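You operate a simulated robot arm through the tools that you are given. There is no shell and no other tool. Be economical: measure what you need, move in short steps, check, and stop when the job is done.

You are at the controls of a simulated robot arm. One attempt, no reset.

JOB
Put things in order on the table top. At the end: the orange juice carton stands where the white yoghurt pot stood; the cream milk jug is on the brown cork pot mat; the white yoghurt pot from the table top stands where the cream milk jug stood; the brown syrup jar stands where the orange juice carton stood; whatever was shut is shut again. Leave all else as you found it, and nothing knocked over.

The check looks at the end state, three seconds after you hand in, the way a careful person would. Anything else that was tipped, shoved, dropped, spilled or broken makes it a failure.

ROBOT AND FRAMES
A 7-joint arm with a two-finger parallel gripper, fixed in place. Base frame: the origin is at the foot of the arm, x ahead of it, y to its left, z up; the work surface is at about z = 0. Lengths are in mm, angles in degrees, forces in N, time in s.
With the tool pointing down near the work surface it reaches from about 240 to 620 mm from the base axis. Its first joint turns from -66.0 to 66.0 degrees. Payload 2.6 kg.
The tool frame sits at the grasp point between the pads (the TCP): z along the fingers, y along the line on which they close. The tips reach 30 mm beyond it. Largest opening 94 mm; finger width 28, thickness 10; the body of the gripper, 50 by 96 mm, starts 55 mm behind the TCP.
Orientation is that of the tool frame in the base frame, as a unit quaternion [x, y, z, w]. With the fingers straight down and closing along the base's y, the tool's x points along the base's -x, its y along +y and its z along -z.

CONTROLS
- The arm moves only by the tool step_arm. Its argument "deltas" is a list that holds one entry, the list of rows, each a list of 7 numbers: the shift along the tool's x, y, z in cm, then the turn, a rotation vector about the tool's x, y, z in degrees, then the opening in per cent of the stroke, from 0 (shut) to 100 (fully open). In form: [[[tx, ty, tz, wx, wy, wz, fingers], ...]]. A call has 1 to 8 rows; each row shifts and turns the commanded pose from where the row before left it, along the tool's axes as they then stand. A row lasts 0.2 s, in which the tool goes at most 50 mm and 8.6 degrees; a call with a longer step from one row to the next is refused whole, and so is a gripper value outside its range. A pose out of reach is approached as far as the arm can. The call stops where the force on the tool passes 40 N (or 10 N more than at its start, if that is more) or the arm is blocked; 0.2 s more then pass. Each finger travels about 72 mm/s and halts on what it meets, pressing with about 34 N; the grip force reading is that of the motor and also rises with nothing between the fingers. The clock runs only during rows and for 0.2 s after the last one: add rows that do not move to give the fingers time. It gives the time, the measured TCP pose, the force on the tool (base axes), the opening and the grip force at its end, in the units of the frame above (readings bear some noise).
- Cameras (640 x 400 px; columns grow to the right, rows downward): "scene" is fixed at [49.3, 450.6, 562.6]; the picture's right is [-0.74, -0.67, 0.00], its down [-0.48, 0.53, -0.70] and it looks along [0.47, -0.52, -0.71] (base axes); focal length 308 px, centre (320, 200). "wrist" rides on the gripper at [76, 14, -102] in the tool frame; the picture's right is [-0.18, 0.98, 0.00], its down [-0.75, -0.14, -0.64] and it looks along [-0.63, -0.12, 0.77] (tool axes); focal length 243 px, centre (320, 200). There is no depth. A picture from a camera that has moved, and an enlarged one, comes with that camera's place and axes in the base frame and with its lens. The place of the scene camera against the robot may be out by one fixed shift of up to 25 mm in any direction.
- snapshot(camera): a new picture of that camera. It takes no simulated time.
- zoom(camera, box): a new picture of the part [left, top, right, bottom] of that camera's present view, enlarged. It takes no simulated time.
- job_done(): hands the job in; it is judged then, once.

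Work in short steps. Places have to be worked out from the pictures, the camera data and where the tool is seen: move nearer, look again, correct. Check each grasp and each placing, and mend what went wrong. You have 120 turns and 68 pictures in all, those below and enlarged ones among them. Open the gripper and draw the arm clear of the work before you hand the job in, unless the task says otherwise; then end with one line.

The tools are called after ">>>" as name(argument=value, ...) on one line, values as JSON. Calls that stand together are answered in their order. step_arm: Moves the arm, as the interface text tells. Its arguments: {"type":"object","properties":{"deltas":{"type":"array"}},"required":["deltas"]} The other tools are called the same way: snapshot (camera) takes a picture; zoom (camera, box) takes an enlarged picture of a part of a camera's view; job_done () hands the job in.

At the start:

```text
clock: 0.0
eef_pos: [286.9, 213.5, 315.1]
ee_rot: [0.0, 1.0, 0.0, -0.001]
ft_force: [0.5, 0.0, 0.1]
opening: 93.9
gripper_force: 0.2
```

scene: 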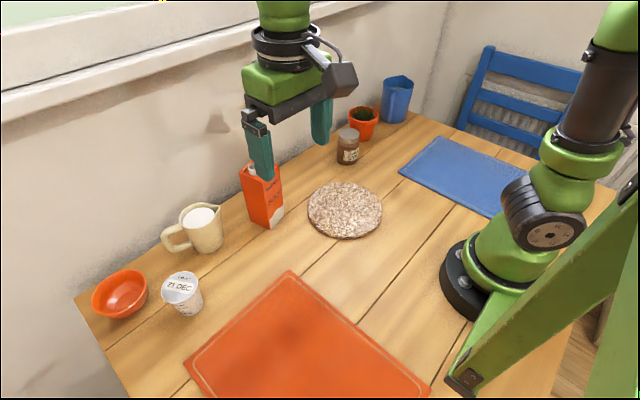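
wrist: 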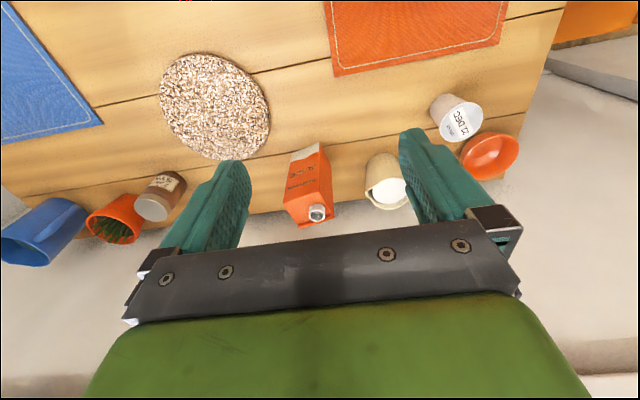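

The robot foot projects to the right spot in the scene view, so the camera data look usable. I'll enlarge the objects to measure them.

>>> zoom(camera="scene", box=[70, 150, 310, 330])

>>> zoom(camera="wrist", box=[260, 60, 540, 235])

>>> zoom(camera="scene", box=[290, 60, 450, 250])

```text
2.22 times, centred on (190, 240) of scene
camera zoom: at [49.3, 450.6, 562.6], right [-0.74, -0.67, 0.0], down [-0.48, 0.53, -0.7], along [0.47, -0.52, -0.71], focal length 684 px, centre (609, 111)
```

zoom: 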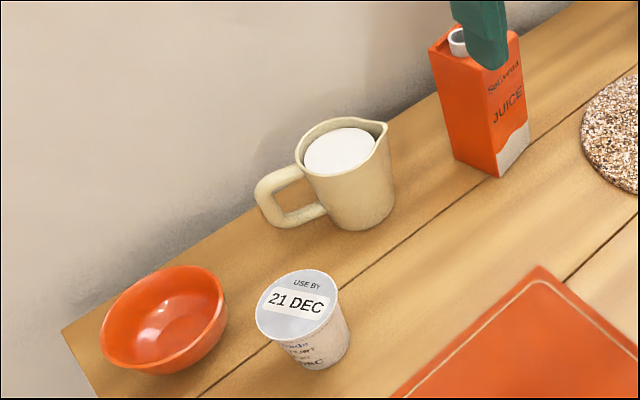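

```text
2.29 times, centred on (400, 148) of wrist
camera zoom: at [211.8, 225.9, 416.3], right [0.18, 0.98, 0.0], down [0.75, -0.14, 0.64], along [0.63, -0.12, -0.77], focal length 555 px, centre (137, 320)
```

zoom: 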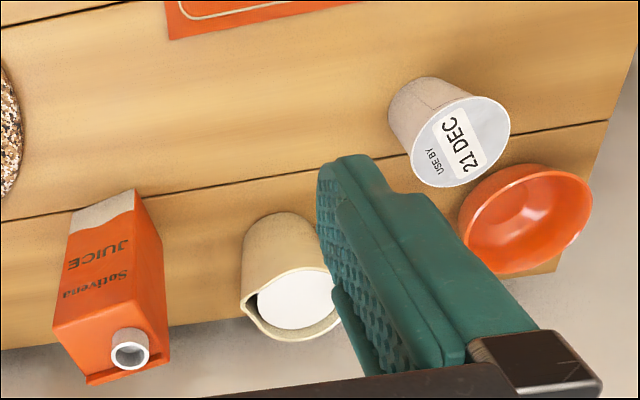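

```text
2.11 times, centred on (370, 155) of scene
camera zoom: at [49.3, 450.6, 562.6], right [-0.74, -0.67, 0.0], down [-0.48, 0.53, -0.7], along [0.47, -0.52, -0.71], focal length 648 px, centre (215, 295)
```

zoom: 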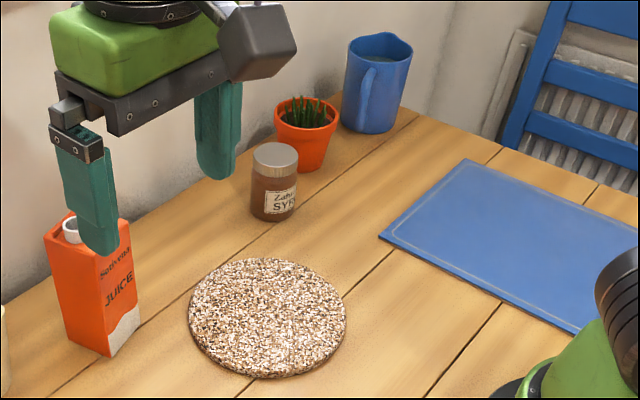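

The wrist and scene estimates differ by roughly 25 mm, which fits the stated camera shift, so I'll trust the wrist camera. I'm moving over the jug and yoghurt area to look more nearly straight down.

>>> step_arm(deltas=[[[-3.32, 2.17, 1.62, 0, 0, 0, 100], [-3.32, 2.17, 1.62, 0, 0, 0, 100], [-3.32, 2.17, 1.62, 0, 0, 0, 100], [-3.32, 2.17, 1.62, 0, 0, 0, 100], [0, 0, 0, 0, 0, 0, 100]]])

>>> snapshot(camera="wrist")

```text
clock: 1.2
eef_pos: [419.7, 296.5, 251.9]
ee_rot: [0.0, 1.0, 0.0, 0.001]
ft_force: [0.2, -0.1, -0.5]
opening: 94.2
gripper_force: 0.1
```

```text
62 pictures are left
camera wrist: at [344.5, 310.0, 352.0], right [0.18, 0.98, 0.0], down [0.75, -0.14, 0.64], along [0.63, -0.12, -0.77], focal length 243 px, centre (320, 200)
```

wrist: 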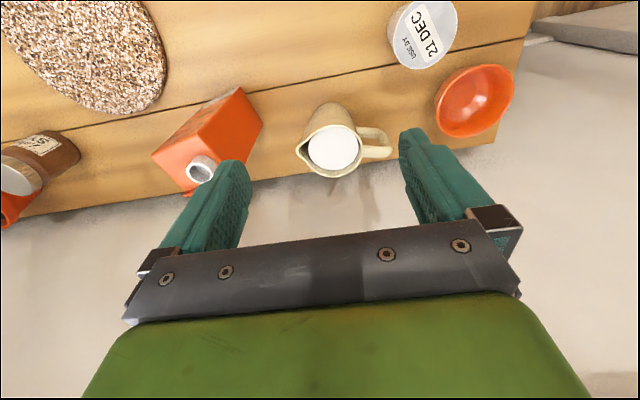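

The view is good: the jug, carton, yoghurt and bowl are all visible. I'll enlarge it for measurement.

>>> zoom(camera="wrist", box=[140, 0, 540, 250])

```text
1.60 times, centred on (340, 125) of wrist
camera zoom: at [344.5, 310.0, 352.0], right [0.18, 0.98, 0.0], down [0.75, -0.14, 0.64], along [0.63, -0.12, -0.77], focal length 388 px, centre (288, 320)
```

zoom: 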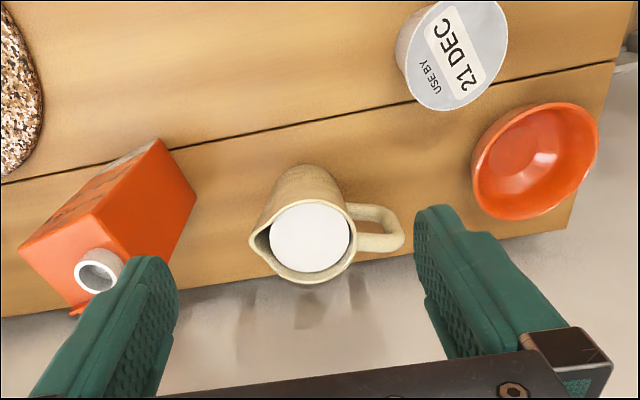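

Jug: centre about (487, 300), height about 78, with the handle toward +y and slightly +x. I'll grasp it across the handle axis, so I'm turning the tool by -80° in place first.

>>> step_arm(deltas=[[[0, 0, 0, 0, 0, -8, 100], [0, 0, 0, 0, 0, -8, 100], [0, 0, 0, 0, 0, -8, 100], [0, 0, 0, 0, 0, -8, 100], [0, 0, 0, 0, 0, -8, 100], [0, 0, 0, 0, 0, -8, 100], [0, 0, 0, 0, 0, -8, 100], [0, 0, 0, 0, 0, -8, 100]]])

>>> step_arm(deltas=[[[0, 0, 0, 0, 0, -8, 100], [0, 0, 0, 0, 0, -8, 100], [0, 0, 0, 0, 0, 0, 100]]])

```text
clock: 3.0
eef_pos: [419.4, 298.1, 250.4]
ee_rot: [-0.532, 0.847, 0.0, 0.0]
ft_force: [-0.1, -0.4, -0.4]
opening: 94.0
gripper_force: 0.1
```

```text
clock: 3.8
eef_pos: [419.3, 299.6, 249.4]
ee_rot: [-0.644, 0.765, 0.0, 0.0]
ft_force: [-0.1, 0.3, -0.1]
opening: 94.0
gripper_force: 0.1
```

Now I'm hovering above the jug at z≈180, then looking.

>>> step_arm(deltas=[[[-0.4, -2.22, 2.31, 0, 0, 0, 100], [-0.4, -2.22, 2.31, 0, 0, 0, 100], [-0.4, -2.22, 2.31, 0, 0, 0, 100], [0, 0, 0, 0, 0, 0, 100]]])

>>> snapshot(camera="wrist")

>>> snapshot(camera="scene")

```text
clock: 4.8
eef_pos: [489.2, 298.3, 179.1]
ee_rot: [-0.643, 0.766, 0.001, 0.0]
ft_force: [0.3, 0.0, -0.4]
opening: 94.0
gripper_force: 0.0
```

```text
60 pictures are left
camera wrist: at [462.2, 225.2, 280.9], right [-0.94, 0.35, 0.0], down [0.27, 0.72, 0.64], along [0.23, 0.6, -0.77], focal length 243 px, centre (320, 200)
```

wrist: 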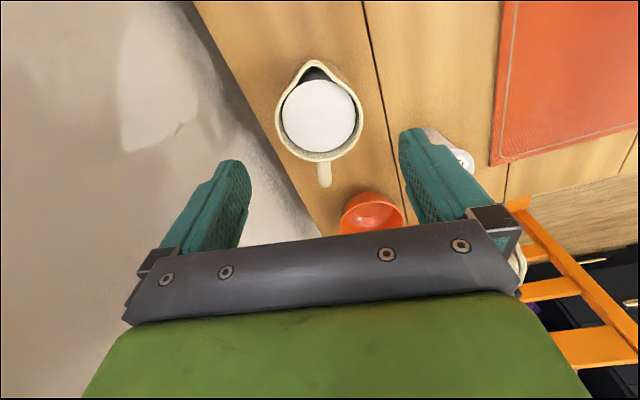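

```text
59 pictures are left
```

scene: 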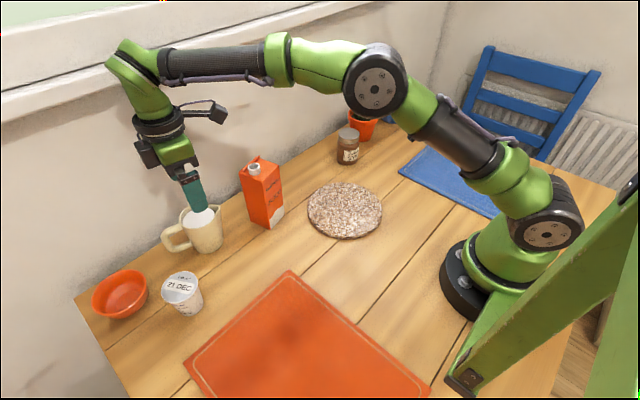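

The jug rim centre is at about (490, 297), right under the tool and aligned with the handle. I'm descending to z≈42 with the fingers open.

>>> step_arm(deltas=[[[0, -0.1, 3.4, 0, 0, 0, 100], [0, 0, 3.4, 0, 0, 0, 100], [0, 0, 3.4, 0, 0, 0, 100], [0, 0, 3.4, 0, 0, 0, 100], [0, 0, 0, 0, 0, 0, 100]]])

>>> snapshot(camera="wrist")

```text
clock: 6.0
eef_pos: [486.3, 299.8, 44.5]
ee_rot: [-0.643, 0.766, 0.0, 0.001]
ft_force: [-0.1, 0.0, 0.0]
opening: 93.9
gripper_force: 0.1
```

```text
58 pictures are left
camera wrist: at [460.4, 227.2, 146.1], right [-0.94, 0.35, 0.0], down [0.27, 0.72, 0.64], along [0.23, 0.6, -0.77], focal length 243 px, centre (320, 200)
```

wrist: 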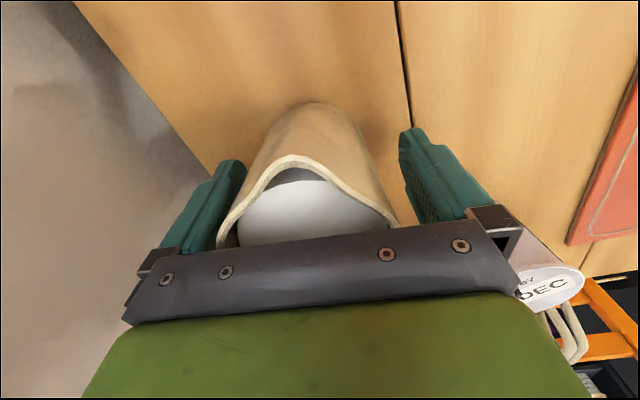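

The jug is between the pads and about 4 mm toward +x from centre. I'll shift over and then close.

>>> step_arm(deltas=[[[0, -0.4, 0, 0, 0, 0, 100], [0, 0, 0, 0, 0, 0, 100], [0, 0, 0, 0, 0, 0, 60], [0, 0, 0, 0, 0, 0, 30], [0, 0, 0, 0, 0, 0, 30]]])

```text
clock: 7.2
eef_pos: [491.1, 299.1, 44.9]
ee_rot: [-0.644, 0.765, 0.0, 0.0]
ft_force: [-1.9, 0.8, 1.6]
opening: 71.2
gripper_force: 33.5
```

The grip is firm at 71 mm. The jug's old place is about (490, 299). I'm lifting gently and straight up.

>>> step_arm(deltas=[[[0, 0, -1, 0, 0, 0, 30], [0, 0, -2, 0, 0, 0, 30], [0, 0, -2.5, 0, 0, 0, 30], [0, 0, -2, 0, 0, 0, 30], [0, 0, -1, 0, 0, 0, 30], [0, 0, 0, 0, 0, 0, 30]]])

>>> snapshot(camera="scene")

```text
clock: 8.6
eef_pos: [493.2, 298.6, 130.0]
ee_rot: [-0.643, 0.766, 0.0, 0.0]
ft_force: [1.1, -0.1, -2.6]
opening: 71.2
gripper_force: 34.1
```

```text
57 pictures are left
```

scene: 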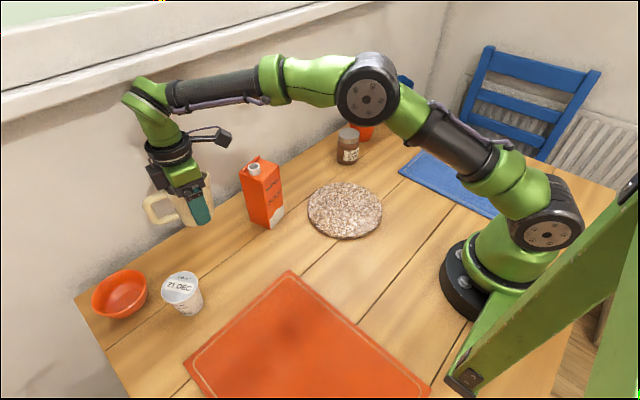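

The jug is held level. I'm moving it back to x≈340, clear of the carton, and then along toward the mat.

>>> step_arm(deltas=[[[0.3, 1.25, 0, 0, 0, 0, 30], [0.575, 2.5, 0, 0, 0, 0, 30], [0.7, 3.1, 0, 0, 0, 0, 30], [0.7, 3.1, 0, 0, 0, 0, 30], [0.7, 3.1, 0, 0, 0, 0, 30], [0.475, 1.85, 0, 0, 0, 0, 30], [0, 0, 0, 0, 0, 0, 30]]])

>>> step_arm(deltas=[[[1.2, -0.15, 0, 0, 0, 0, 30], [2.5, -0.3, 0, 0, 0, 0, 30], [3.2, -0.38, 0, 0, 0, 0, 30], [3.2, -0.38, 0, 0, 0, 0, 30], [3.2, -0.38, 0, 0, 0, 0, 30], [2.5, -0.3, 0, 0, 0, 0, 30], [1.2, -0.15, 0, 0, 0, 0, 30], [0, 0, 0, 0, 0, 0, 30]]])

>>> snapshot(camera="wrist")

```text
clock: 10.2
eef_pos: [338.2, 290.4, 130.5]
ee_rot: [-0.643, 0.766, -0.001, 0.0]
ft_force: [0.6, 0.8, -2.2]
opening: 70.9
gripper_force: 34.5
```

```text
clock: 12.0
eef_pos: [330.3, 118.0, 129.4]
ee_rot: [-0.643, 0.766, 0.0, 0.0]
ft_force: [0.7, 0.3, -1.9]
opening: 70.9
gripper_force: 34.0
```

```text
56 pictures are left
camera wrist: at [303.7, 45.6, 231.4], right [-0.94, 0.35, 0.0], down [0.27, 0.72, 0.64], along [0.23, 0.6, -0.77], focal length 243 px, centre (320, 200)
```

wrist: 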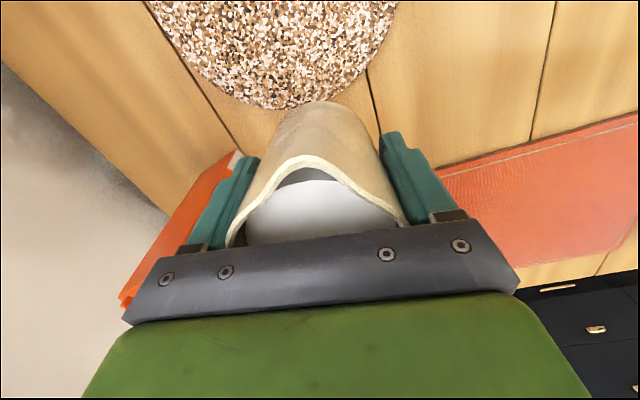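

From its outline the mat centre is about (328, 23) with a radius of about 88. I'm moving the jug over it and lowering partway.

>>> step_arm(deltas=[[[1.3, -0.2, 0, 0, 0, 0, 30], [2.5, -0.36, 0, 0, 0, 0, 30], [2.7, -0.4, 0, 0, 0, 0, 30], [1.9, -0.25, 0, 0, 0, 0, 30], [0.9, -0.13, 0, 0, 0, 0, 30], [0, 0, 2.5, 0, 0, 0, 30], [0, 0, 2.5, 0, 0, 0, 30], [0, 0, 0, 0, 0, 0, 30]]])

>>> zoom(camera="scene", box=[240, 80, 460, 260])

```text
clock: 13.8
eef_pos: [325.9, 24.5, 80.4]
ee_rot: [-0.643, 0.766, 0.0, 0.0]
ft_force: [-0.4, 0.3, -3.0]
opening: 71.0
gripper_force: 33.9
```

```text
2.22 times, centred on (350, 170) of scene
camera zoom: at [49.3, 450.6, 562.6], right [-0.74, -0.67, 0.0], down [-0.48, 0.53, -0.7], along [0.47, -0.52, -0.71], focal length 684 px, centre (253, 267)
```

zoom: 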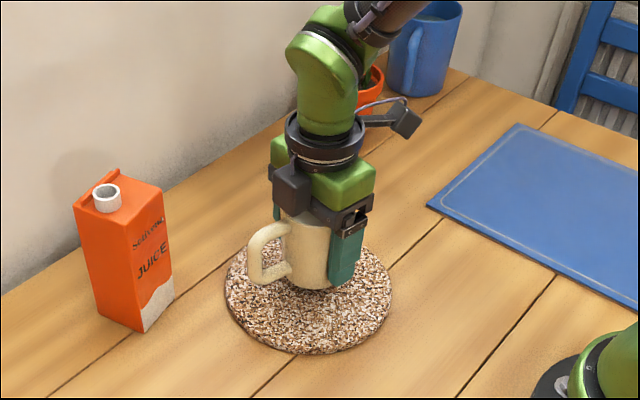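

The jug is over the mat's middle. I'm lowering slowly toward contact.

>>> step_arm(deltas=[[[0, 0, 1.2, 0, 0, 0, 30], [0, 0, 0.6, 0, 0, 0, 30], [0, 0, 0.3, 0, 0, 0, 30], [0, 0, 0.2, 0, 0, 0, 30], [0, 0, 0, 0, 0, 0, 30]]])

```text
clock: 15.0
eef_pos: [327.8, 26.4, 55.8]
ee_rot: [-0.643, 0.766, -0.001, 0.0]
ft_force: [-6.4, -0.2, 15.6]
opening: 70.9
gripper_force: 33.8
```

There is contact at z≈56, so the mat is about 10 mm thick. I'll ease off slightly and open.

>>> step_arm(deltas=[[[0, 0, -0.1, 0, 0, 0, 30], [0, 0, 0, 0, 0, 0, 85], [0, 0, 0, 0, 0, 0, 100], [0, 0, 0, 0, 0, 0, 100]]])

>>> snapshot(camera="wrist")

```text
clock: 16.0
eef_pos: [328.0, 26.2, 57.4]
ee_rot: [-0.643, 0.766, 0.001, 0.0]
ft_force: [0.4, -0.8, -0.1]
opening: 94.1
gripper_force: 0.0
```

```text
54 pictures are left
camera wrist: at [301.2, -47.4, 158.7], right [-0.94, 0.35, 0.0], down [0.27, 0.72, 0.64], along [0.23, 0.6, -0.77], focal length 243 px, centre (320, 200)
```

wrist: 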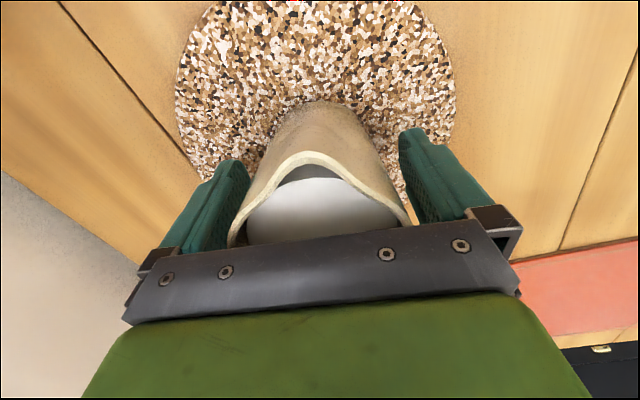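

The jug stands free on the mat. I'm raising straight up.

>>> step_arm(deltas=[[[0, 0, -2, 0, 0, 0, 100], [0, 0, -4, 0, 0, 0, 100], [0, 0, -4.5, 0, 0, 0, 100], [0, 0, -4.5, 0, 0, 0, 100], [0, 0, -1, 0, 0, 8, 100], [0, 0, 0, 0, 0, 8, 100], [0, 0, 0, 0, 0, 8, 100], [0, 0, 0, 0, 0, 8, 100]]])

```text
clock: 17.8
eef_pos: [327.9, 25.3, 217.4]
ee_rot: [-0.405, 0.914, 0.0, 0.0]
ft_force: [0.4, -0.9, 0.2]
opening: 94.0
gripper_force: 0.1
```

Now I'm traversing to a viewing spot short of the yoghurt pot.

>>> step_arm(deltas=[[[-3.39, 2.65, 0.3, 0, 0, 0, 100], [-3.39, 2.65, 0.3, 0, 0, 0, 100], [-3.39, 2.65, 0.3, 0, 0, 0, 100], [-3.39, 2.65, 0.3, 0, 0, 0, 100], [-3.39, 2.65, 0.3, 0, 0, 0, 100], [-3.39, 2.65, 0.3, 0, 0, 0, 100], [-3.39, 2.65, 0.3, 0, 0, 0, 100], [-3.39, 2.65, 0.3, 0, 0, 0, 100]]])

>>> snapshot(camera="wrist")

>>> snapshot(camera="scene")

```text
clock: 19.6
eef_pos: [350.8, 369.3, 192.3]
ee_rot: [-0.405, 0.914, 0.0, 0.0]
ft_force: [0.5, 0.7, 0.0]
opening: 94.0
gripper_force: 0.0
```

```text
53 pictures are left
camera wrist: at [290.5, 322.0, 293.6], right [-0.61, 0.8, 0.0], down [0.61, 0.47, 0.64], along [0.51, 0.39, -0.77], focal length 243 px, centre (320, 200)
```

wrist: 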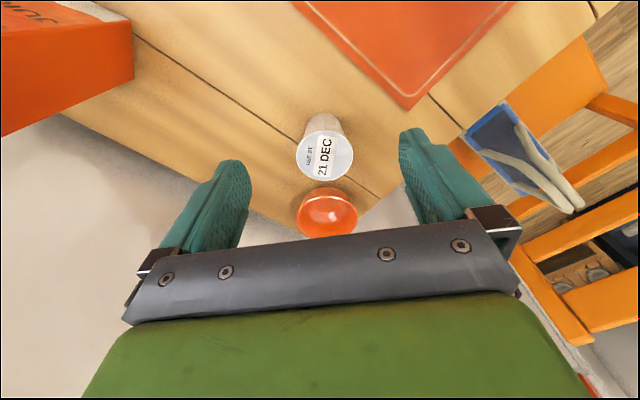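

```text
52 pictures are left
```

scene: 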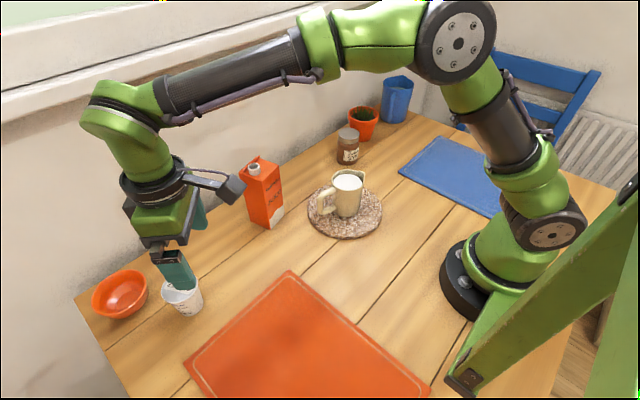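

Yoghurt: centre about (392, 405), lid about 59 mm across at about 62 mm height; the gap to the bowl is about 27 mm. I'm moving above it with the tips still clear and checking.

>>> step_arm(deltas=[[[-2.7, -0.32, 2, 0, 0, 0, 100], [-2.7, -0.32, 2, 0, 0, 0, 100], [0, 0, 3, 0, 0, 0, 100], [0, 0, 1.5, 0, 0, 0, 100], [0, 0, 0, 0, 0, 0, 100]]])

>>> snapshot(camera="wrist")

```text
clock: 20.8
eef_pos: [393.7, 406.2, 109.4]
ee_rot: [-0.407, 0.913, 0.0, 0.0]
ft_force: [0.0, 0.6, 0.6]
opening: 93.8
gripper_force: 0.1
```

```text
51 pictures are left
camera wrist: at [332.4, 357.8, 209.8], right [-0.61, 0.79, 0.0], down [0.61, 0.47, 0.64], along [0.51, 0.39, -0.77], focal length 243 px, centre (320, 200)
```

wrist: 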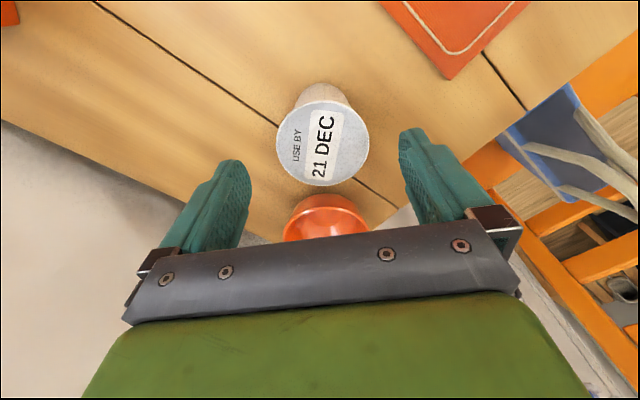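

The lid is centred between the fingers. I'm descending to z≈50 and closing.

>>> step_arm(deltas=[[[0.3, 0, 2, 0, 0, 0, 100], [0, 0, 2.5, 0, 0, 0, 100], [0, 0, 1.4, 0, 0, 0, 100], [0, 0, 0, 0, 0, 0, 100]]])

>>> snapshot(camera="wrist")

```text
clock: 21.8
eef_pos: [390.1, 403.5, 48.6]
ee_rot: [-0.406, 0.914, 0.001, 0.0]
ft_force: [0.3, -0.5, -0.3]
opening: 94.0
gripper_force: 0.1
```

```text
50 pictures are left
camera wrist: at [328.5, 355.9, 150.8], right [-0.61, 0.79, 0.0], down [0.61, 0.47, 0.64], along [0.51, 0.39, -0.77], focal length 243 px, centre (320, 200)
```

wrist: 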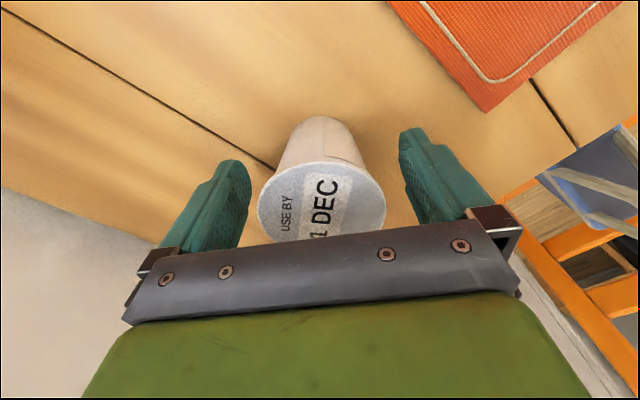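

The pot centre is about (390, 403), level with the TCP. Closing.

>>> step_arm(deltas=[[[0, 0, 0, 0, 0, 0, 75], [0, 0, 0, 0, 0, 0, 60], [0, 0, 0, 0, 0, 0, 40], [0, 0, 0, 0, 0, 0, 40]]])

>>> step_arm(deltas=[[[0, 0, -0.5, 0, 0, 0, 40], [0, 0, -1.5, 0, 0, 0, 40], [0, 0, 0, 0, 0, 0, 40]]])

>>> snapshot(camera="wrist")

>>> zoom(camera="scene", box=[70, 150, 310, 330])

```text
clock: 22.8
eef_pos: [388.5, 404.2, 50.2]
ee_rot: [-0.407, 0.914, 0.0, 0.0]
ft_force: [0.3, 1.0, 0.6]
opening: 59.6
gripper_force: 34.1
```

```text
clock: 23.6
eef_pos: [389.3, 402.9, 71.0]
ee_rot: [-0.408, 0.913, 0.0, 0.0]
ft_force: [-0.4, -1.2, -1.6]
opening: 59.4
gripper_force: 33.5
```

```text
49 pictures are left
camera wrist: at [329.0, 355.6, 171.9], right [-0.61, 0.79, 0.0], down [0.61, 0.47, 0.64], along [0.51, 0.39, -0.77], focal length 243 px, centre (320, 200)
```

wrist: 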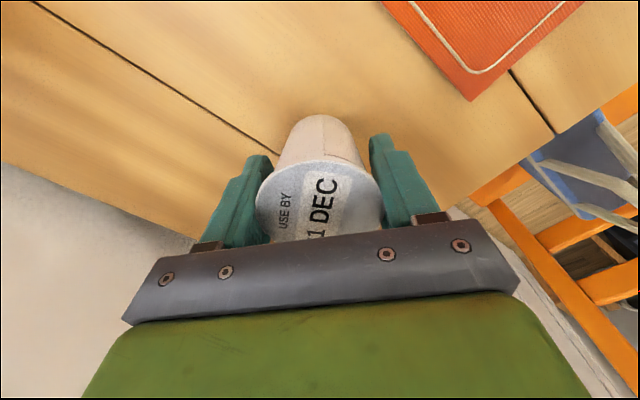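

```text
2.22 times, centred on (190, 240) of scene
camera zoom: at [49.3, 450.6, 562.6], right [-0.74, -0.67, 0.0], down [-0.48, 0.53, -0.7], along [0.47, -0.52, -0.71], focal length 684 px, centre (609, 111)
```

zoom: 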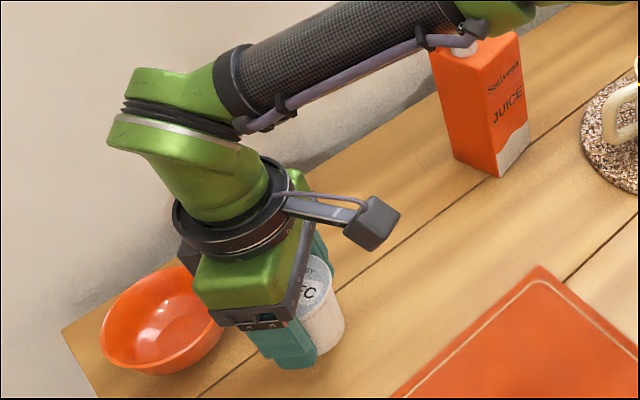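

The pot is lifted securely. I'm raising it further and carrying it to the jug's old place at (490, 299).

>>> step_arm(deltas=[[[0, 0, -2.5, 0, 0, 0, 40], [0, 0, -2.5, 0, 0, 0, 40], [0.2, -1.5, 0, 0, 0, 0, 40], [0.2, -3.2, 0, 0, 0, 0, 40], [0.2, -3.8, 0, 0, 0, 0, 40], [0.2, -3.8, 0, 0, 0, 0, 40], [0.17, -2.16, 0, 0, 0, 0, 40], [0, 0, 0, 0, 0, 0, 40]]])

>>> snapshot(camera="wrist")

```text
clock: 25.4
eef_pos: [491.0, 295.5, 120.8]
ee_rot: [-0.406, 0.914, 0.0, 0.0]
ft_force: [0.3, 0.7, -2.7]
opening: 59.5
gripper_force: 33.3
```

```text
47 pictures are left
camera wrist: at [430.5, 249.0, 222.4], right [-0.61, 0.79, 0.0], down [0.61, 0.47, 0.64], along [0.51, 0.39, -0.77], focal length 243 px, centre (320, 200)
```

wrist: 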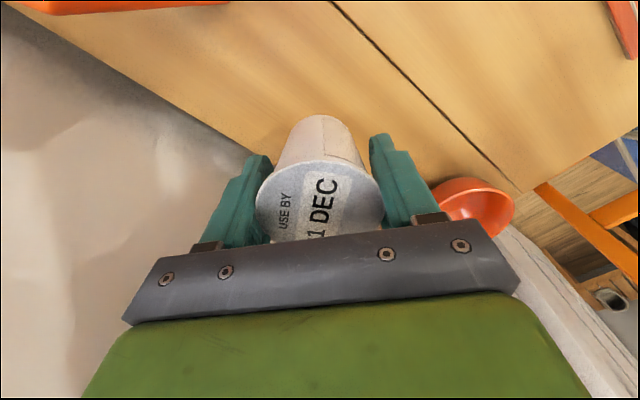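

I'm correcting about 3 mm in y and lowering to the table.

>>> step_arm(deltas=[[[-0.15, 0.27, 2.0, 0, 0, 0, 40], [0, 0, 2.5, 0, 0, 0, 40], [0, 0, 1.8, 0, 0, 0, 40], [0, 0, 0.5, 0, 0, 0, 40], [0, 0, 0.2, 0, 0, 0, 40], [0, 0, 0, 0, 0, 0, 40]]])

```text
clock: 26.8
eef_pos: [489.2, 301.7, 49.8]
ee_rot: [-0.407, 0.914, 0.0, 0.0]
ft_force: [-0.6, 0.3, -1.9]
opening: 59.5
gripper_force: 34.0
```

There is no contact yet, so I'm lowering by small steps.

>>> step_arm(deltas=[[[0, 0, 0.1, 0, 0, 0, 40], [0, 0, 0.1, 0, 0, 0, 40], [0, 0, 0, 0, 0, 0, 40]]])

```text
clock: 27.6
eef_pos: [490.3, 302.1, 49.4]
ee_rot: [-0.406, 0.914, 0.001, 0.002]
ft_force: [-6.0, -3.3, 18.9]
opening: 59.4
gripper_force: 33.8
```

Contact. I'll ease off, open and check.

>>> step_arm(deltas=[[[0, 0, -0.1, 0, 0, 0, 40], [0, 0, 0, 0, 0, 0, 75], [0, 0, 0, 0, 0, 0, 100], [0, 0, 0, 0, 0, 0, 100]]])

>>> step_arm(deltas=[[[0, 0, -2, 0, 0, 0, 100], [0, 0, -4, 0, 0, 0, 100], [0, 0, -4.5, 0, 0, 0, 100], [0, 0, -4.5, 0, 0, 0, 100], [0, 0, -2, 0, 0, 0, 100], [0, 0, 0, 0, 0, 0, 100]]])

>>> snapshot(camera="wrist")

>>> snapshot(camera="scene")

```text
clock: 28.6
eef_pos: [489.6, 300.6, 48.5]
ee_rot: [-0.406, 0.914, 0.0, 0.001]
ft_force: [-0.2, -0.8, 0.4]
opening: 94.2
gripper_force: 0.0
```

```text
clock: 30.0
eef_pos: [487.9, 302.8, 219.1]
ee_rot: [-0.407, 0.913, -0.001, 0.001]
ft_force: [0.3, 0.2, -0.1]
opening: 94.0
gripper_force: 0.1
```

```text
46 pictures are left
camera wrist: at [427.3, 255.3, 319.9], right [-0.61, 0.79, 0.0], down [0.61, 0.47, 0.64], along [0.51, 0.39, -0.77], focal length 243 px, centre (320, 200)
```

wrist: 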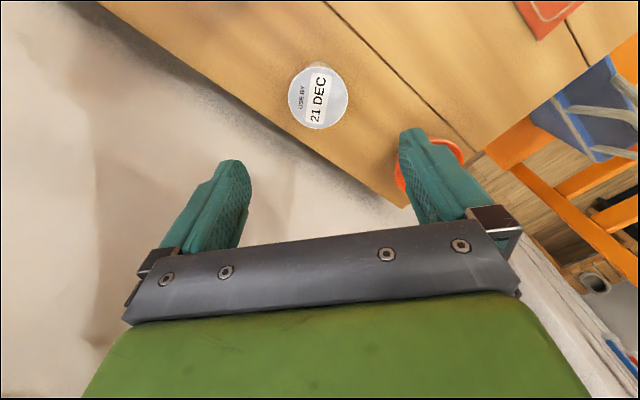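

```text
45 pictures are left
```

scene: 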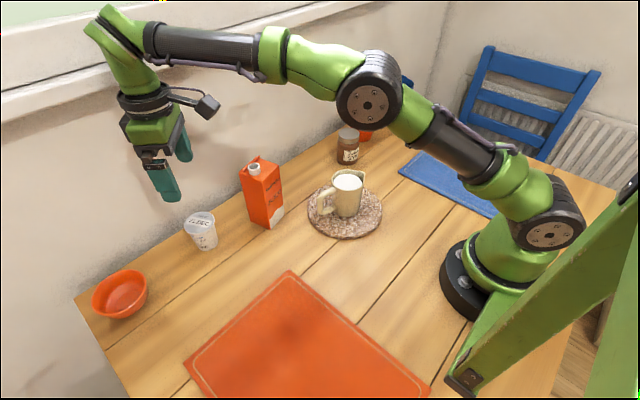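

The pot stands upright where the jug stood. Next is the carton: about (449, 163), about 55 mm square, about 150 mm tall plus the cap, turned by about 10°. I'm turning the tool to match and moving over for a look from above.

>>> step_arm(deltas=[[[0, 0, -1, 0, 0, 7.6, 100], [0, 0, -1, 0, 0, 7.6, 100], [0, 0, -1, 0, 0, 7.6, 100], [0, 0, -1, 0, 0, 7.6, 100], [0, 0, 0, 0, 0, 7.6, 100], [0, 0, 0, 0, 0, 0, 100]]])

>>> step_arm(deltas=[[[2.77, -3.01, 0, 0, 0, 0, 100], [2.77, -3.01, 0, 0, 0, 0, 100], [2.77, -3.01, 0, 0, 0, 0, 100], [2.77, -3.01, 0, 0, 0, 0, 100], [0, 0, 0, 0, 0, 0, 100]]])

>>> snapshot(camera="wrist")

```text
clock: 31.4
eef_pos: [486.1, 305.8, 256.9]
ee_rot: [-0.088, 0.996, 0.0, 0.0]
ft_force: [-1.1, -0.4, 0.6]
opening: 93.4
gripper_force: 0.0
out of reach, approached as far as the arm can: row 4
```

```text
clock: 32.6
eef_pos: [400.2, 165.6, 255.8]
ee_rot: [-0.088, 0.996, -0.001, 0.0]
ft_force: [-0.6, -0.2, -0.4]
opening: 93.9
gripper_force: 0.1
```

```text
44 pictures are left
camera wrist: at [323.3, 166.2, 358.1], right [0.01, 1.0, 0.0], down [0.77, -0.01, 0.64], along [0.64, -0.01, -0.77], focal length 243 px, centre (320, 200)
```

wrist: 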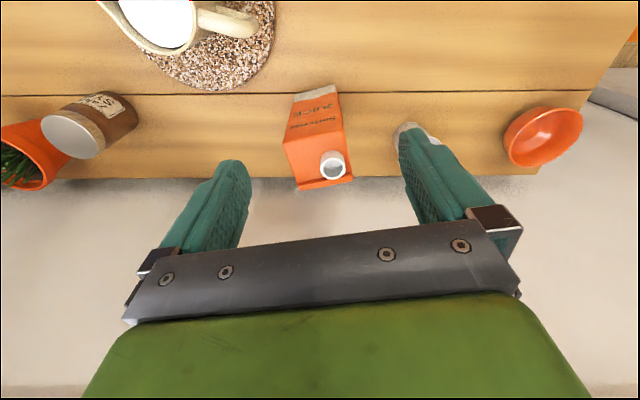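

>>> zoom(camera="wrist", box=[250, 70, 410, 200])

>>> zoom(camera="scene", box=[190, 110, 350, 260])

```text
3.08 times, centred on (330, 135) of wrist
camera zoom: at [323.3, 166.2, 358.1], right [0.01, 1.0, 0.0], down [0.77, -0.01, 0.64], along [0.64, -0.01, -0.77], focal length 746 px, centre (289, 400)
```

zoom: 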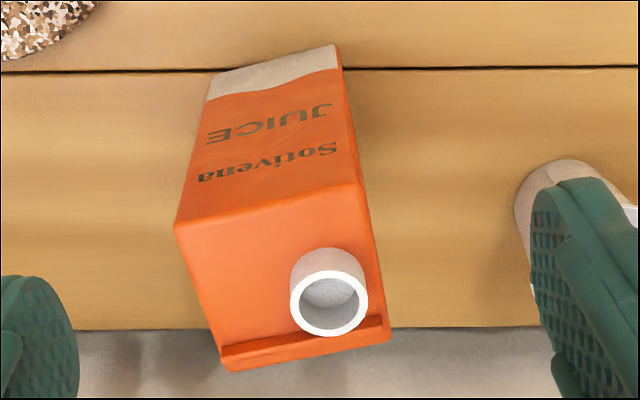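

```text
2.67 times, centred on (270, 185) of scene
camera zoom: at [49.3, 450.6, 562.6], right [-0.74, -0.67, 0.0], down [-0.48, 0.53, -0.7], along [0.47, -0.52, -0.71], focal length 821 px, centre (453, 240)
```

zoom: 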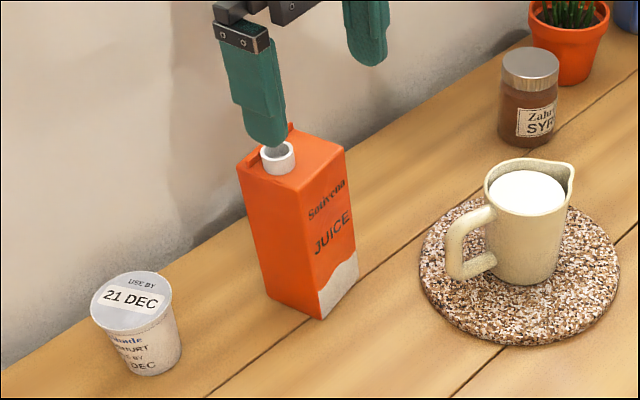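

Carton: centre about (447, 163), 57 mm wide, about 152 mm tall, turned about 12°. I'm moving above it with the tips at about 170 and checking.

>>> step_arm(deltas=[[[0, 0, 0, 0, 0, -2, 100], [-2.28, -0.59, 2, 0, 0, 0, 100], [-2.28, -0.59, 2, 0, 0, 0, 100], [0, 0, 1, 0, 0, 0, 100], [0, 0, 0, 0, 0, 0, 100]]])

>>> snapshot(camera="wrist")

```text
clock: 33.8
eef_pos: [443.3, 162.7, 206.6]
ee_rot: [-0.105, 0.995, 0.0, 0.0]
ft_force: [-0.2, -0.5, -0.6]
opening: 94.0
gripper_force: 0.0
```

```text
41 pictures are left
camera wrist: at [367.9, 162.0, 308.3], right [-0.03, 1.0, 0.0], down [0.77, 0.02, 0.64], along [0.64, 0.02, -0.77], focal length 243 px, centre (320, 200)
```

wrist: 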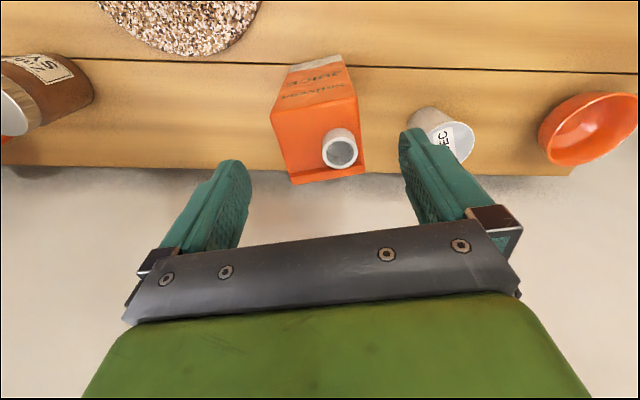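

Carton is centred between the fingers. I'm descending to z≈118.

>>> step_arm(deltas=[[[-0.4, 0, 2.5, 0, 0, 0, 100], [0, 0, 3, 0, 0, 0, 100], [0, 0, 2, 0, 0, 0, 100], [0, 0, 1.3, 0, 0, 0, 100], [0, 0, 0, 0, 0, 0, 100]]])

>>> snapshot(camera="wrist")

>>> zoom(camera="scene", box=[190, 110, 350, 260])

```text
clock: 35.0
eef_pos: [449.2, 164.5, 117.6]
ee_rot: [-0.104, 0.995, 0.0, 0.0]
ft_force: [-0.1, 0.7, -0.6]
opening: 94.2
gripper_force: 0.0
```

```text
40 pictures are left
camera wrist: at [373.1, 162.6, 220.0], right [-0.02, 1.0, 0.0], down [0.77, 0.02, 0.64], along [0.64, 0.02, -0.77], focal length 243 px, centre (320, 200)
```

wrist: 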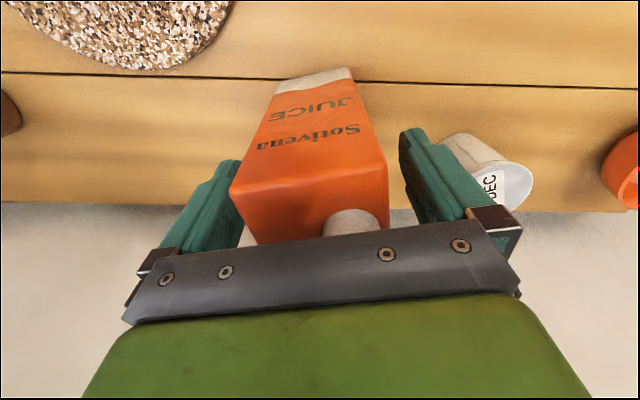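

```text
2.67 times, centred on (270, 185) of scene
camera zoom: at [49.3, 450.6, 562.6], right [-0.74, -0.67, 0.0], down [-0.48, 0.53, -0.7], along [0.47, -0.52, -0.71], focal length 821 px, centre (453, 240)
```

zoom: 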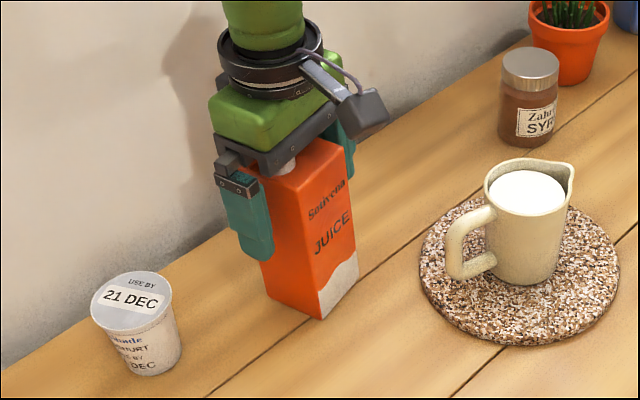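

Accounting for perspective the carton is centred, and the gripper body clears the spout. Closing.

>>> step_arm(deltas=[[[0, 0, 0, 0, 0, 0, 75], [0, 0, 0, 0, 0, 0, 60], [0, 0, 0, 0, 0, 0, 40], [0, 0, 0, 0, 0, 0, 40]]])

```text
clock: 36.0
eef_pos: [450.3, 164.8, 118.4]
ee_rot: [-0.104, 0.995, 0.0, -0.001]
ft_force: [0.7, 1.6, -0.2]
opening: 64.3
gripper_force: 33.6
```

The opening is 64 mm, a little wider than measured. I'll check the grip with pictures before lifting.

>>> zoom(camera="scene", box=[190, 110, 350, 260])

>>> snapshot(camera="wrist")

```text
2.67 times, centred on (270, 185) of scene
camera zoom: at [49.3, 450.6, 562.6], right [-0.74, -0.67, 0.0], down [-0.48, 0.53, -0.7], along [0.47, -0.52, -0.71], focal length 821 px, centre (453, 240)
```

zoom: 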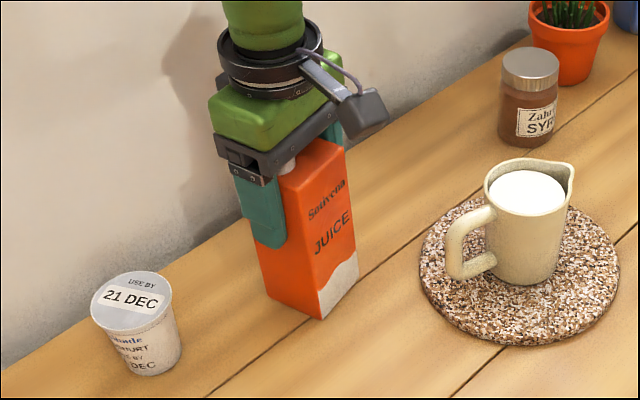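

```text
37 pictures are left
camera wrist: at [373.1, 162.6, 220.1], right [-0.03, 1.0, 0.0], down [0.77, 0.02, 0.64], along [0.64, 0.02, -0.77], focal length 243 px, centre (320, 200)
```

wrist: 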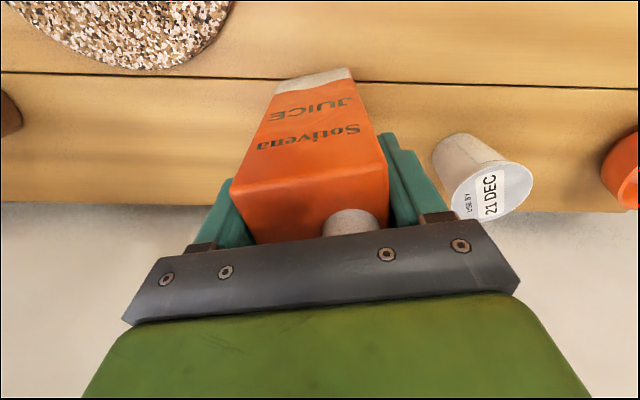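

Flush grip on both faces. Lifting straight up slowly.

>>> step_arm(deltas=[[[0, 0, -0.5, 0, 0, 0, 40], [0, 0, -1.5, 0, 0, 0, 40], [0, 0, -2.5, 0, 0, 0, 40], [0, 0, -2.5, 0, 0, 0, 40], [0, 0, -1.5, 0, 0, 0, 40], [0, 0, 0, 0, 0, 0, 40]]])

>>> zoom(camera="scene", box=[160, 60, 400, 260])

```text
clock: 37.4
eef_pos: [449.9, 164.8, 202.3]
ee_rot: [-0.105, 0.994, -0.001, 0.0]
ft_force: [0.2, -0.7, -3.5]
opening: 64.4
gripper_force: 34.1
```

```text
2.00 times, centred on (280, 160) of scene
camera zoom: at [49.3, 450.6, 562.6], right [-0.74, -0.67, 0.0], down [-0.48, 0.53, -0.7], along [0.47, -0.52, -0.71], focal length 616 px, centre (400, 280)
```

zoom: 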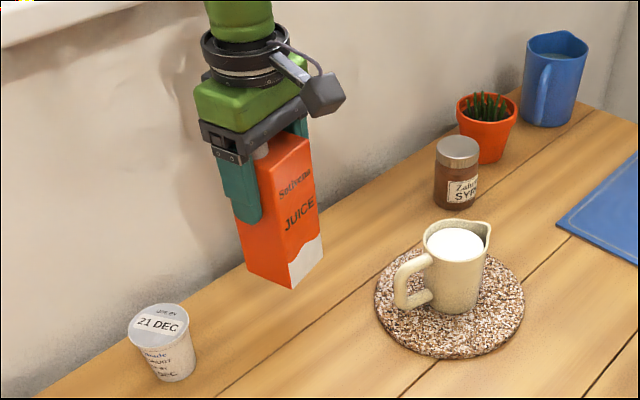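

The carton hangs straight. I'm carrying it around the pot to the yoghurt's old place at (390, 404).

>>> step_arm(deltas=[[[0.8, 1.1, 0, 0, 0, 0, 40], [1.6, 2.4, 0, 0, 0, 0, 40], [2.1, 3.2, 0, 0, 0, 0, 40], [1.55, 2.35, 0, 0, 0, 0, 40], [0, 0, 0, 0, 0, 0, 40]]])

>>> step_arm(deltas=[[[-0.5, 1.5, 0, 0, 0, 0, 40], [-1.0, 3.0, 0, 0, 0, 0, 40], [-1.2, 3.6, 0, 0, 0, 0, 40], [-1.2, 3.6, 0, 0, 0, 0, 40], [-0.85, 2.6, 0, 0, 0, 0, 40], [-0.42, 1.36, 0, 0, 0, 0, 40], [0, 0, 0, 0, 0, 0, 40]]])

>>> snapshot(camera="wrist")

>>> snapshot(camera="scene")

```text
clock: 38.6
eef_pos: [369.9, 242.0, 205.0]
ee_rot: [-0.104, 0.995, 0.0, 0.0]
ft_force: [0.4, 0.8, -4.3]
opening: 64.5
gripper_force: 34.6
```

```text
clock: 40.2
eef_pos: [389.0, 406.9, 205.0]
ee_rot: [-0.104, 0.995, 0.0, 0.0]
ft_force: [-0.4, 0.8, -3.3]
opening: 64.1
gripper_force: 34.0
```

```text
35 pictures are left
camera wrist: at [312.9, 403.9, 306.0], right [-0.03, 1.0, 0.0], down [0.77, 0.02, 0.64], along [0.64, 0.02, -0.77], focal length 243 px, centre (320, 200)
```

wrist: 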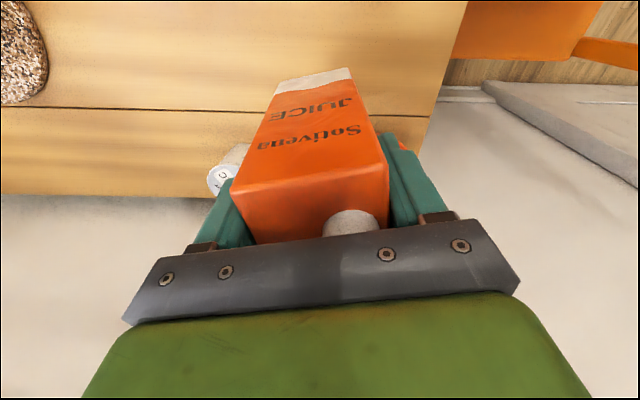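

```text
34 pictures are left
```

scene: 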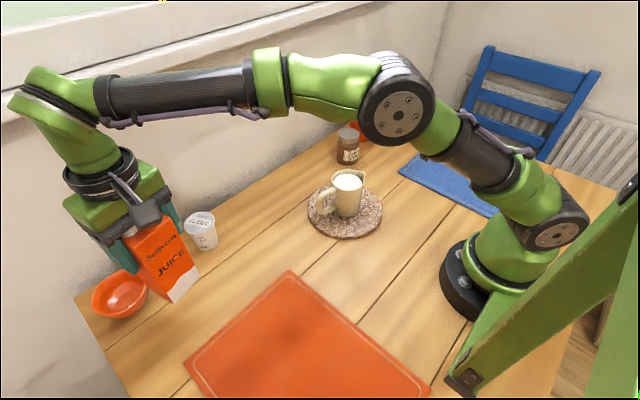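

Target TCP is (391, 404). I'm correcting 2–3 mm and lowering most of the way, then checking the clearance to the bowl.

>>> step_arm(deltas=[[[-0.15, -0.28, 1.0, 0, 0, 0, 40], [0, 0, 2.0, 0, 0, 0, 40], [0, 0, 1.5, 0, 0, 0, 40], [0, 0, 0.5, 0, 0, 0, 40], [0, 0, 0, 0, 0, 0, 40]]])

>>> zoom(camera="scene", box=[70, 180, 270, 330])

```text
clock: 41.4
eef_pos: [390.0, 402.3, 153.8]
ee_rot: [-0.104, 0.995, 0.0, 0.001]
ft_force: [-0.4, -0.3, -3.1]
opening: 64.1
gripper_force: 34.3
```

```text
2.67 times, centred on (170, 255) of scene
camera zoom: at [49.3, 450.7, 562.6], right [-0.74, -0.67, 0.0], down [-0.48, 0.53, -0.7], along [0.47, -0.52, -0.71], focal length 821 px, centre (720, 53)
```

zoom: 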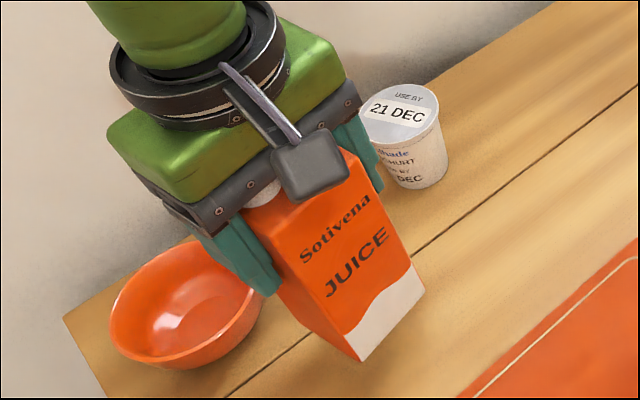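

The fingers stay well above the bowl and the carton lands clear. I'm lowering the rest slowly.

>>> step_arm(deltas=[[[0, 0, 1.5, 0, 0, 0, 40], [0, 0, 1.3, 0, 0, 0, 40], [0, 0, 0.4, 0, 0, 0, 40], [0, 0, 0.2, 0, 0, 0, 40], [0, 0, 0.1, 0, 0, 0, 40], [0, 0, 0, 0, 0, 0, 40]]])

```text
clock: 42.8
eef_pos: [391.7, 402.7, 118.9]
ee_rot: [-0.105, 0.995, 0.001, 0.0]
ft_force: [0.4, -0.2, -4.3]
opening: 64.0
gripper_force: 33.9
```

No contact yet, so I'm continuing in 1 mm steps.

>>> step_arm(deltas=[[[0, 0, 0.1, 0, 0, 0, 40], [0, 0, 0.1, 0, 0, 0, 40], [0, 0, 0, 0, 0, 0, 40]]])

```text
clock: 43.6
eef_pos: [391.1, 403.8, 120.0]
ee_rot: [-0.105, 0.995, 0.001, 0.001]
ft_force: [-4.1, -7.7, 14.0]
opening: 63.8
gripper_force: 34.2
```

Contact. I'll ease off, open and check before retreating.

>>> step_arm(deltas=[[[0, 0, -0.1, 0, 0, 0, 40], [0, 0, 0, 0, 0, 0, 75], [0, 0, 0, 0, 0, 0, 100], [0, 0, 0, 0, 0, 0, 100]]])

>>> snapshot(camera="wrist")

```text
clock: 44.6
eef_pos: [391.3, 403.1, 117.2]
ee_rot: [-0.105, 0.994, 0.0, 0.0]
ft_force: [-0.2, -0.1, -0.2]
opening: 93.7
gripper_force: 0.1
```

```text
32 pictures are left
camera wrist: at [314.1, 400.8, 219.4], right [-0.03, 1.0, 0.0], down [0.77, 0.02, 0.64], along [0.64, 0.02, -0.77], focal length 243 px, centre (320, 200)
```

wrist: 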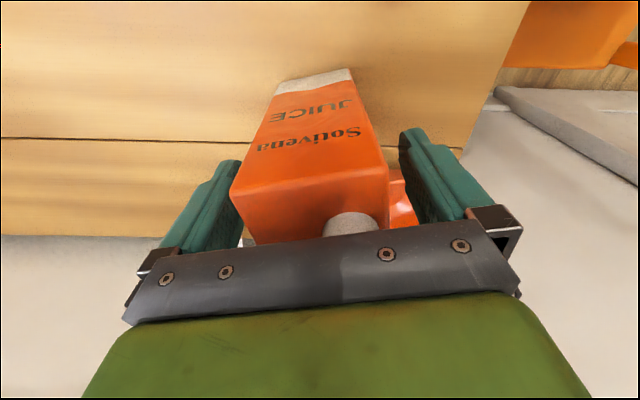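

The carton stands free. I'm raising straight up above it, then squaring the tool and looking at the scene.

>>> step_arm(deltas=[[[0, 0, -1.5, 0, 0, 0, 100], [0, 0, -3, 0, 0, 0, 100], [0, 0, -3.5, 0, 0, 0, 100], [0, 0, -2.5, 0, 0, 0, 100], [0, 0, -0.5, 0, 0, 6, 100], [0, 0, 0, 0, 0, 6, 100], [0, 0, 0, 0, 0, 0, 100]]])

>>> snapshot(camera="scene")

>>> snapshot(camera="wrist")

```text
clock: 46.2
eef_pos: [388.8, 403.3, 228.6]
ee_rot: [0.0, 1.0, 0.0, -0.001]
ft_force: [-0.1, 0.0, -0.9]
opening: 94.1
gripper_force: 0.0
```

```text
31 pictures are left
```

scene: 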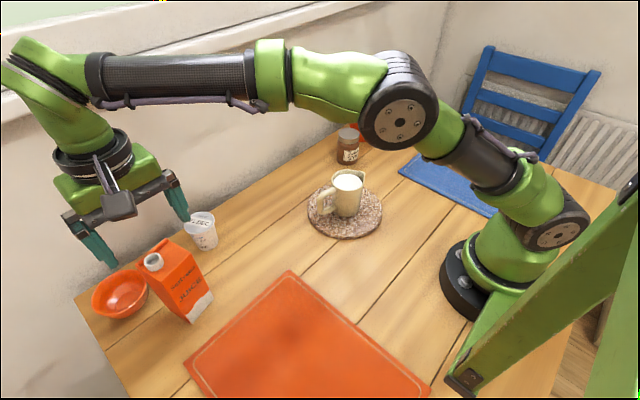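

```text
30 pictures are left
camera wrist: at [314.7, 416.7, 329.0], right [0.18, 0.98, 0.0], down [0.75, -0.14, 0.64], along [0.63, -0.12, -0.77], focal length 243 px, centre (320, 200)
```

wrist: 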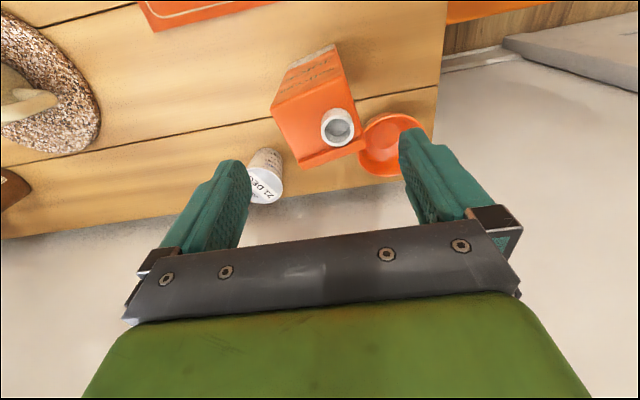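

The carton stands upright, clear of the bowl. I'm traversing across to the syrup jar area at z≈228.

>>> step_arm(deltas=[[[0, -2.5, 0, 0, 0, 0, 100], [0, -4.6, 0, 0, 0, 0, 100], [0, -4.6, 0, 0, 0, 0, 100], [0, -4.6, 0, 0, 0, 0, 100], [0, -4.6, 0, 0, 0, 0, 100], [0, -4.6, 0, 0, 0, 0, 100], [0, -4.6, 0, 0, 0, 0, 100], [0, -4.6, 0, 0, 0, 0, 100]]])

>>> step_arm(deltas=[[[0, -4.6, 0, 0, 0, 0, 100], [0, -4.6, 0, 0, 0, 0, 100], [0, -4.6, 0, 0, 0, 0, 100], [0, -3.8, 0, 0, 0, 0, 100], [0, -2, 0, 0, 0, 0, 100], [0, 0, 0, 0, 0, 0, 100]]])

>>> snapshot(camera="wrist")

```text
clock: 48.0
eef_pos: [392.7, 56.1, 229.5]
ee_rot: [-0.001, 1.0, 0.0, 0.0]
ft_force: [0.3, 0.9, -0.6]
opening: 94.0
gripper_force: 0.2
```

```text
clock: 49.4
eef_pos: [390.7, -141.4, 227.2]
ee_rot: [0.0, 1.0, 0.0, 0.0]
ft_force: [-0.2, -0.3, 0.5]
opening: 94.0
gripper_force: 0.0
```

```text
29 pictures are left
camera wrist: at [315.8, -127.2, 329.6], right [0.18, 0.98, 0.0], down [0.75, -0.14, 0.64], along [0.63, -0.12, -0.77], focal length 243 px, centre (320, 200)
```

wrist: 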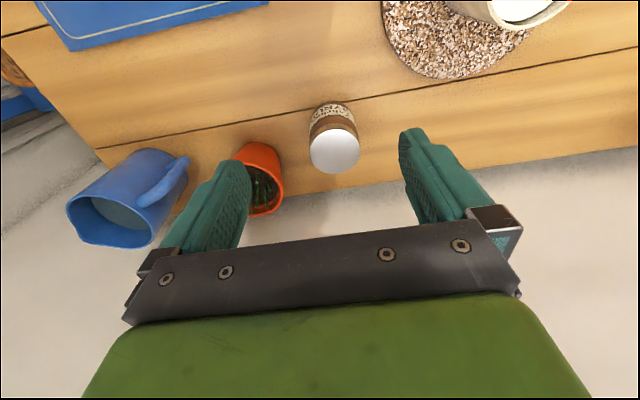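

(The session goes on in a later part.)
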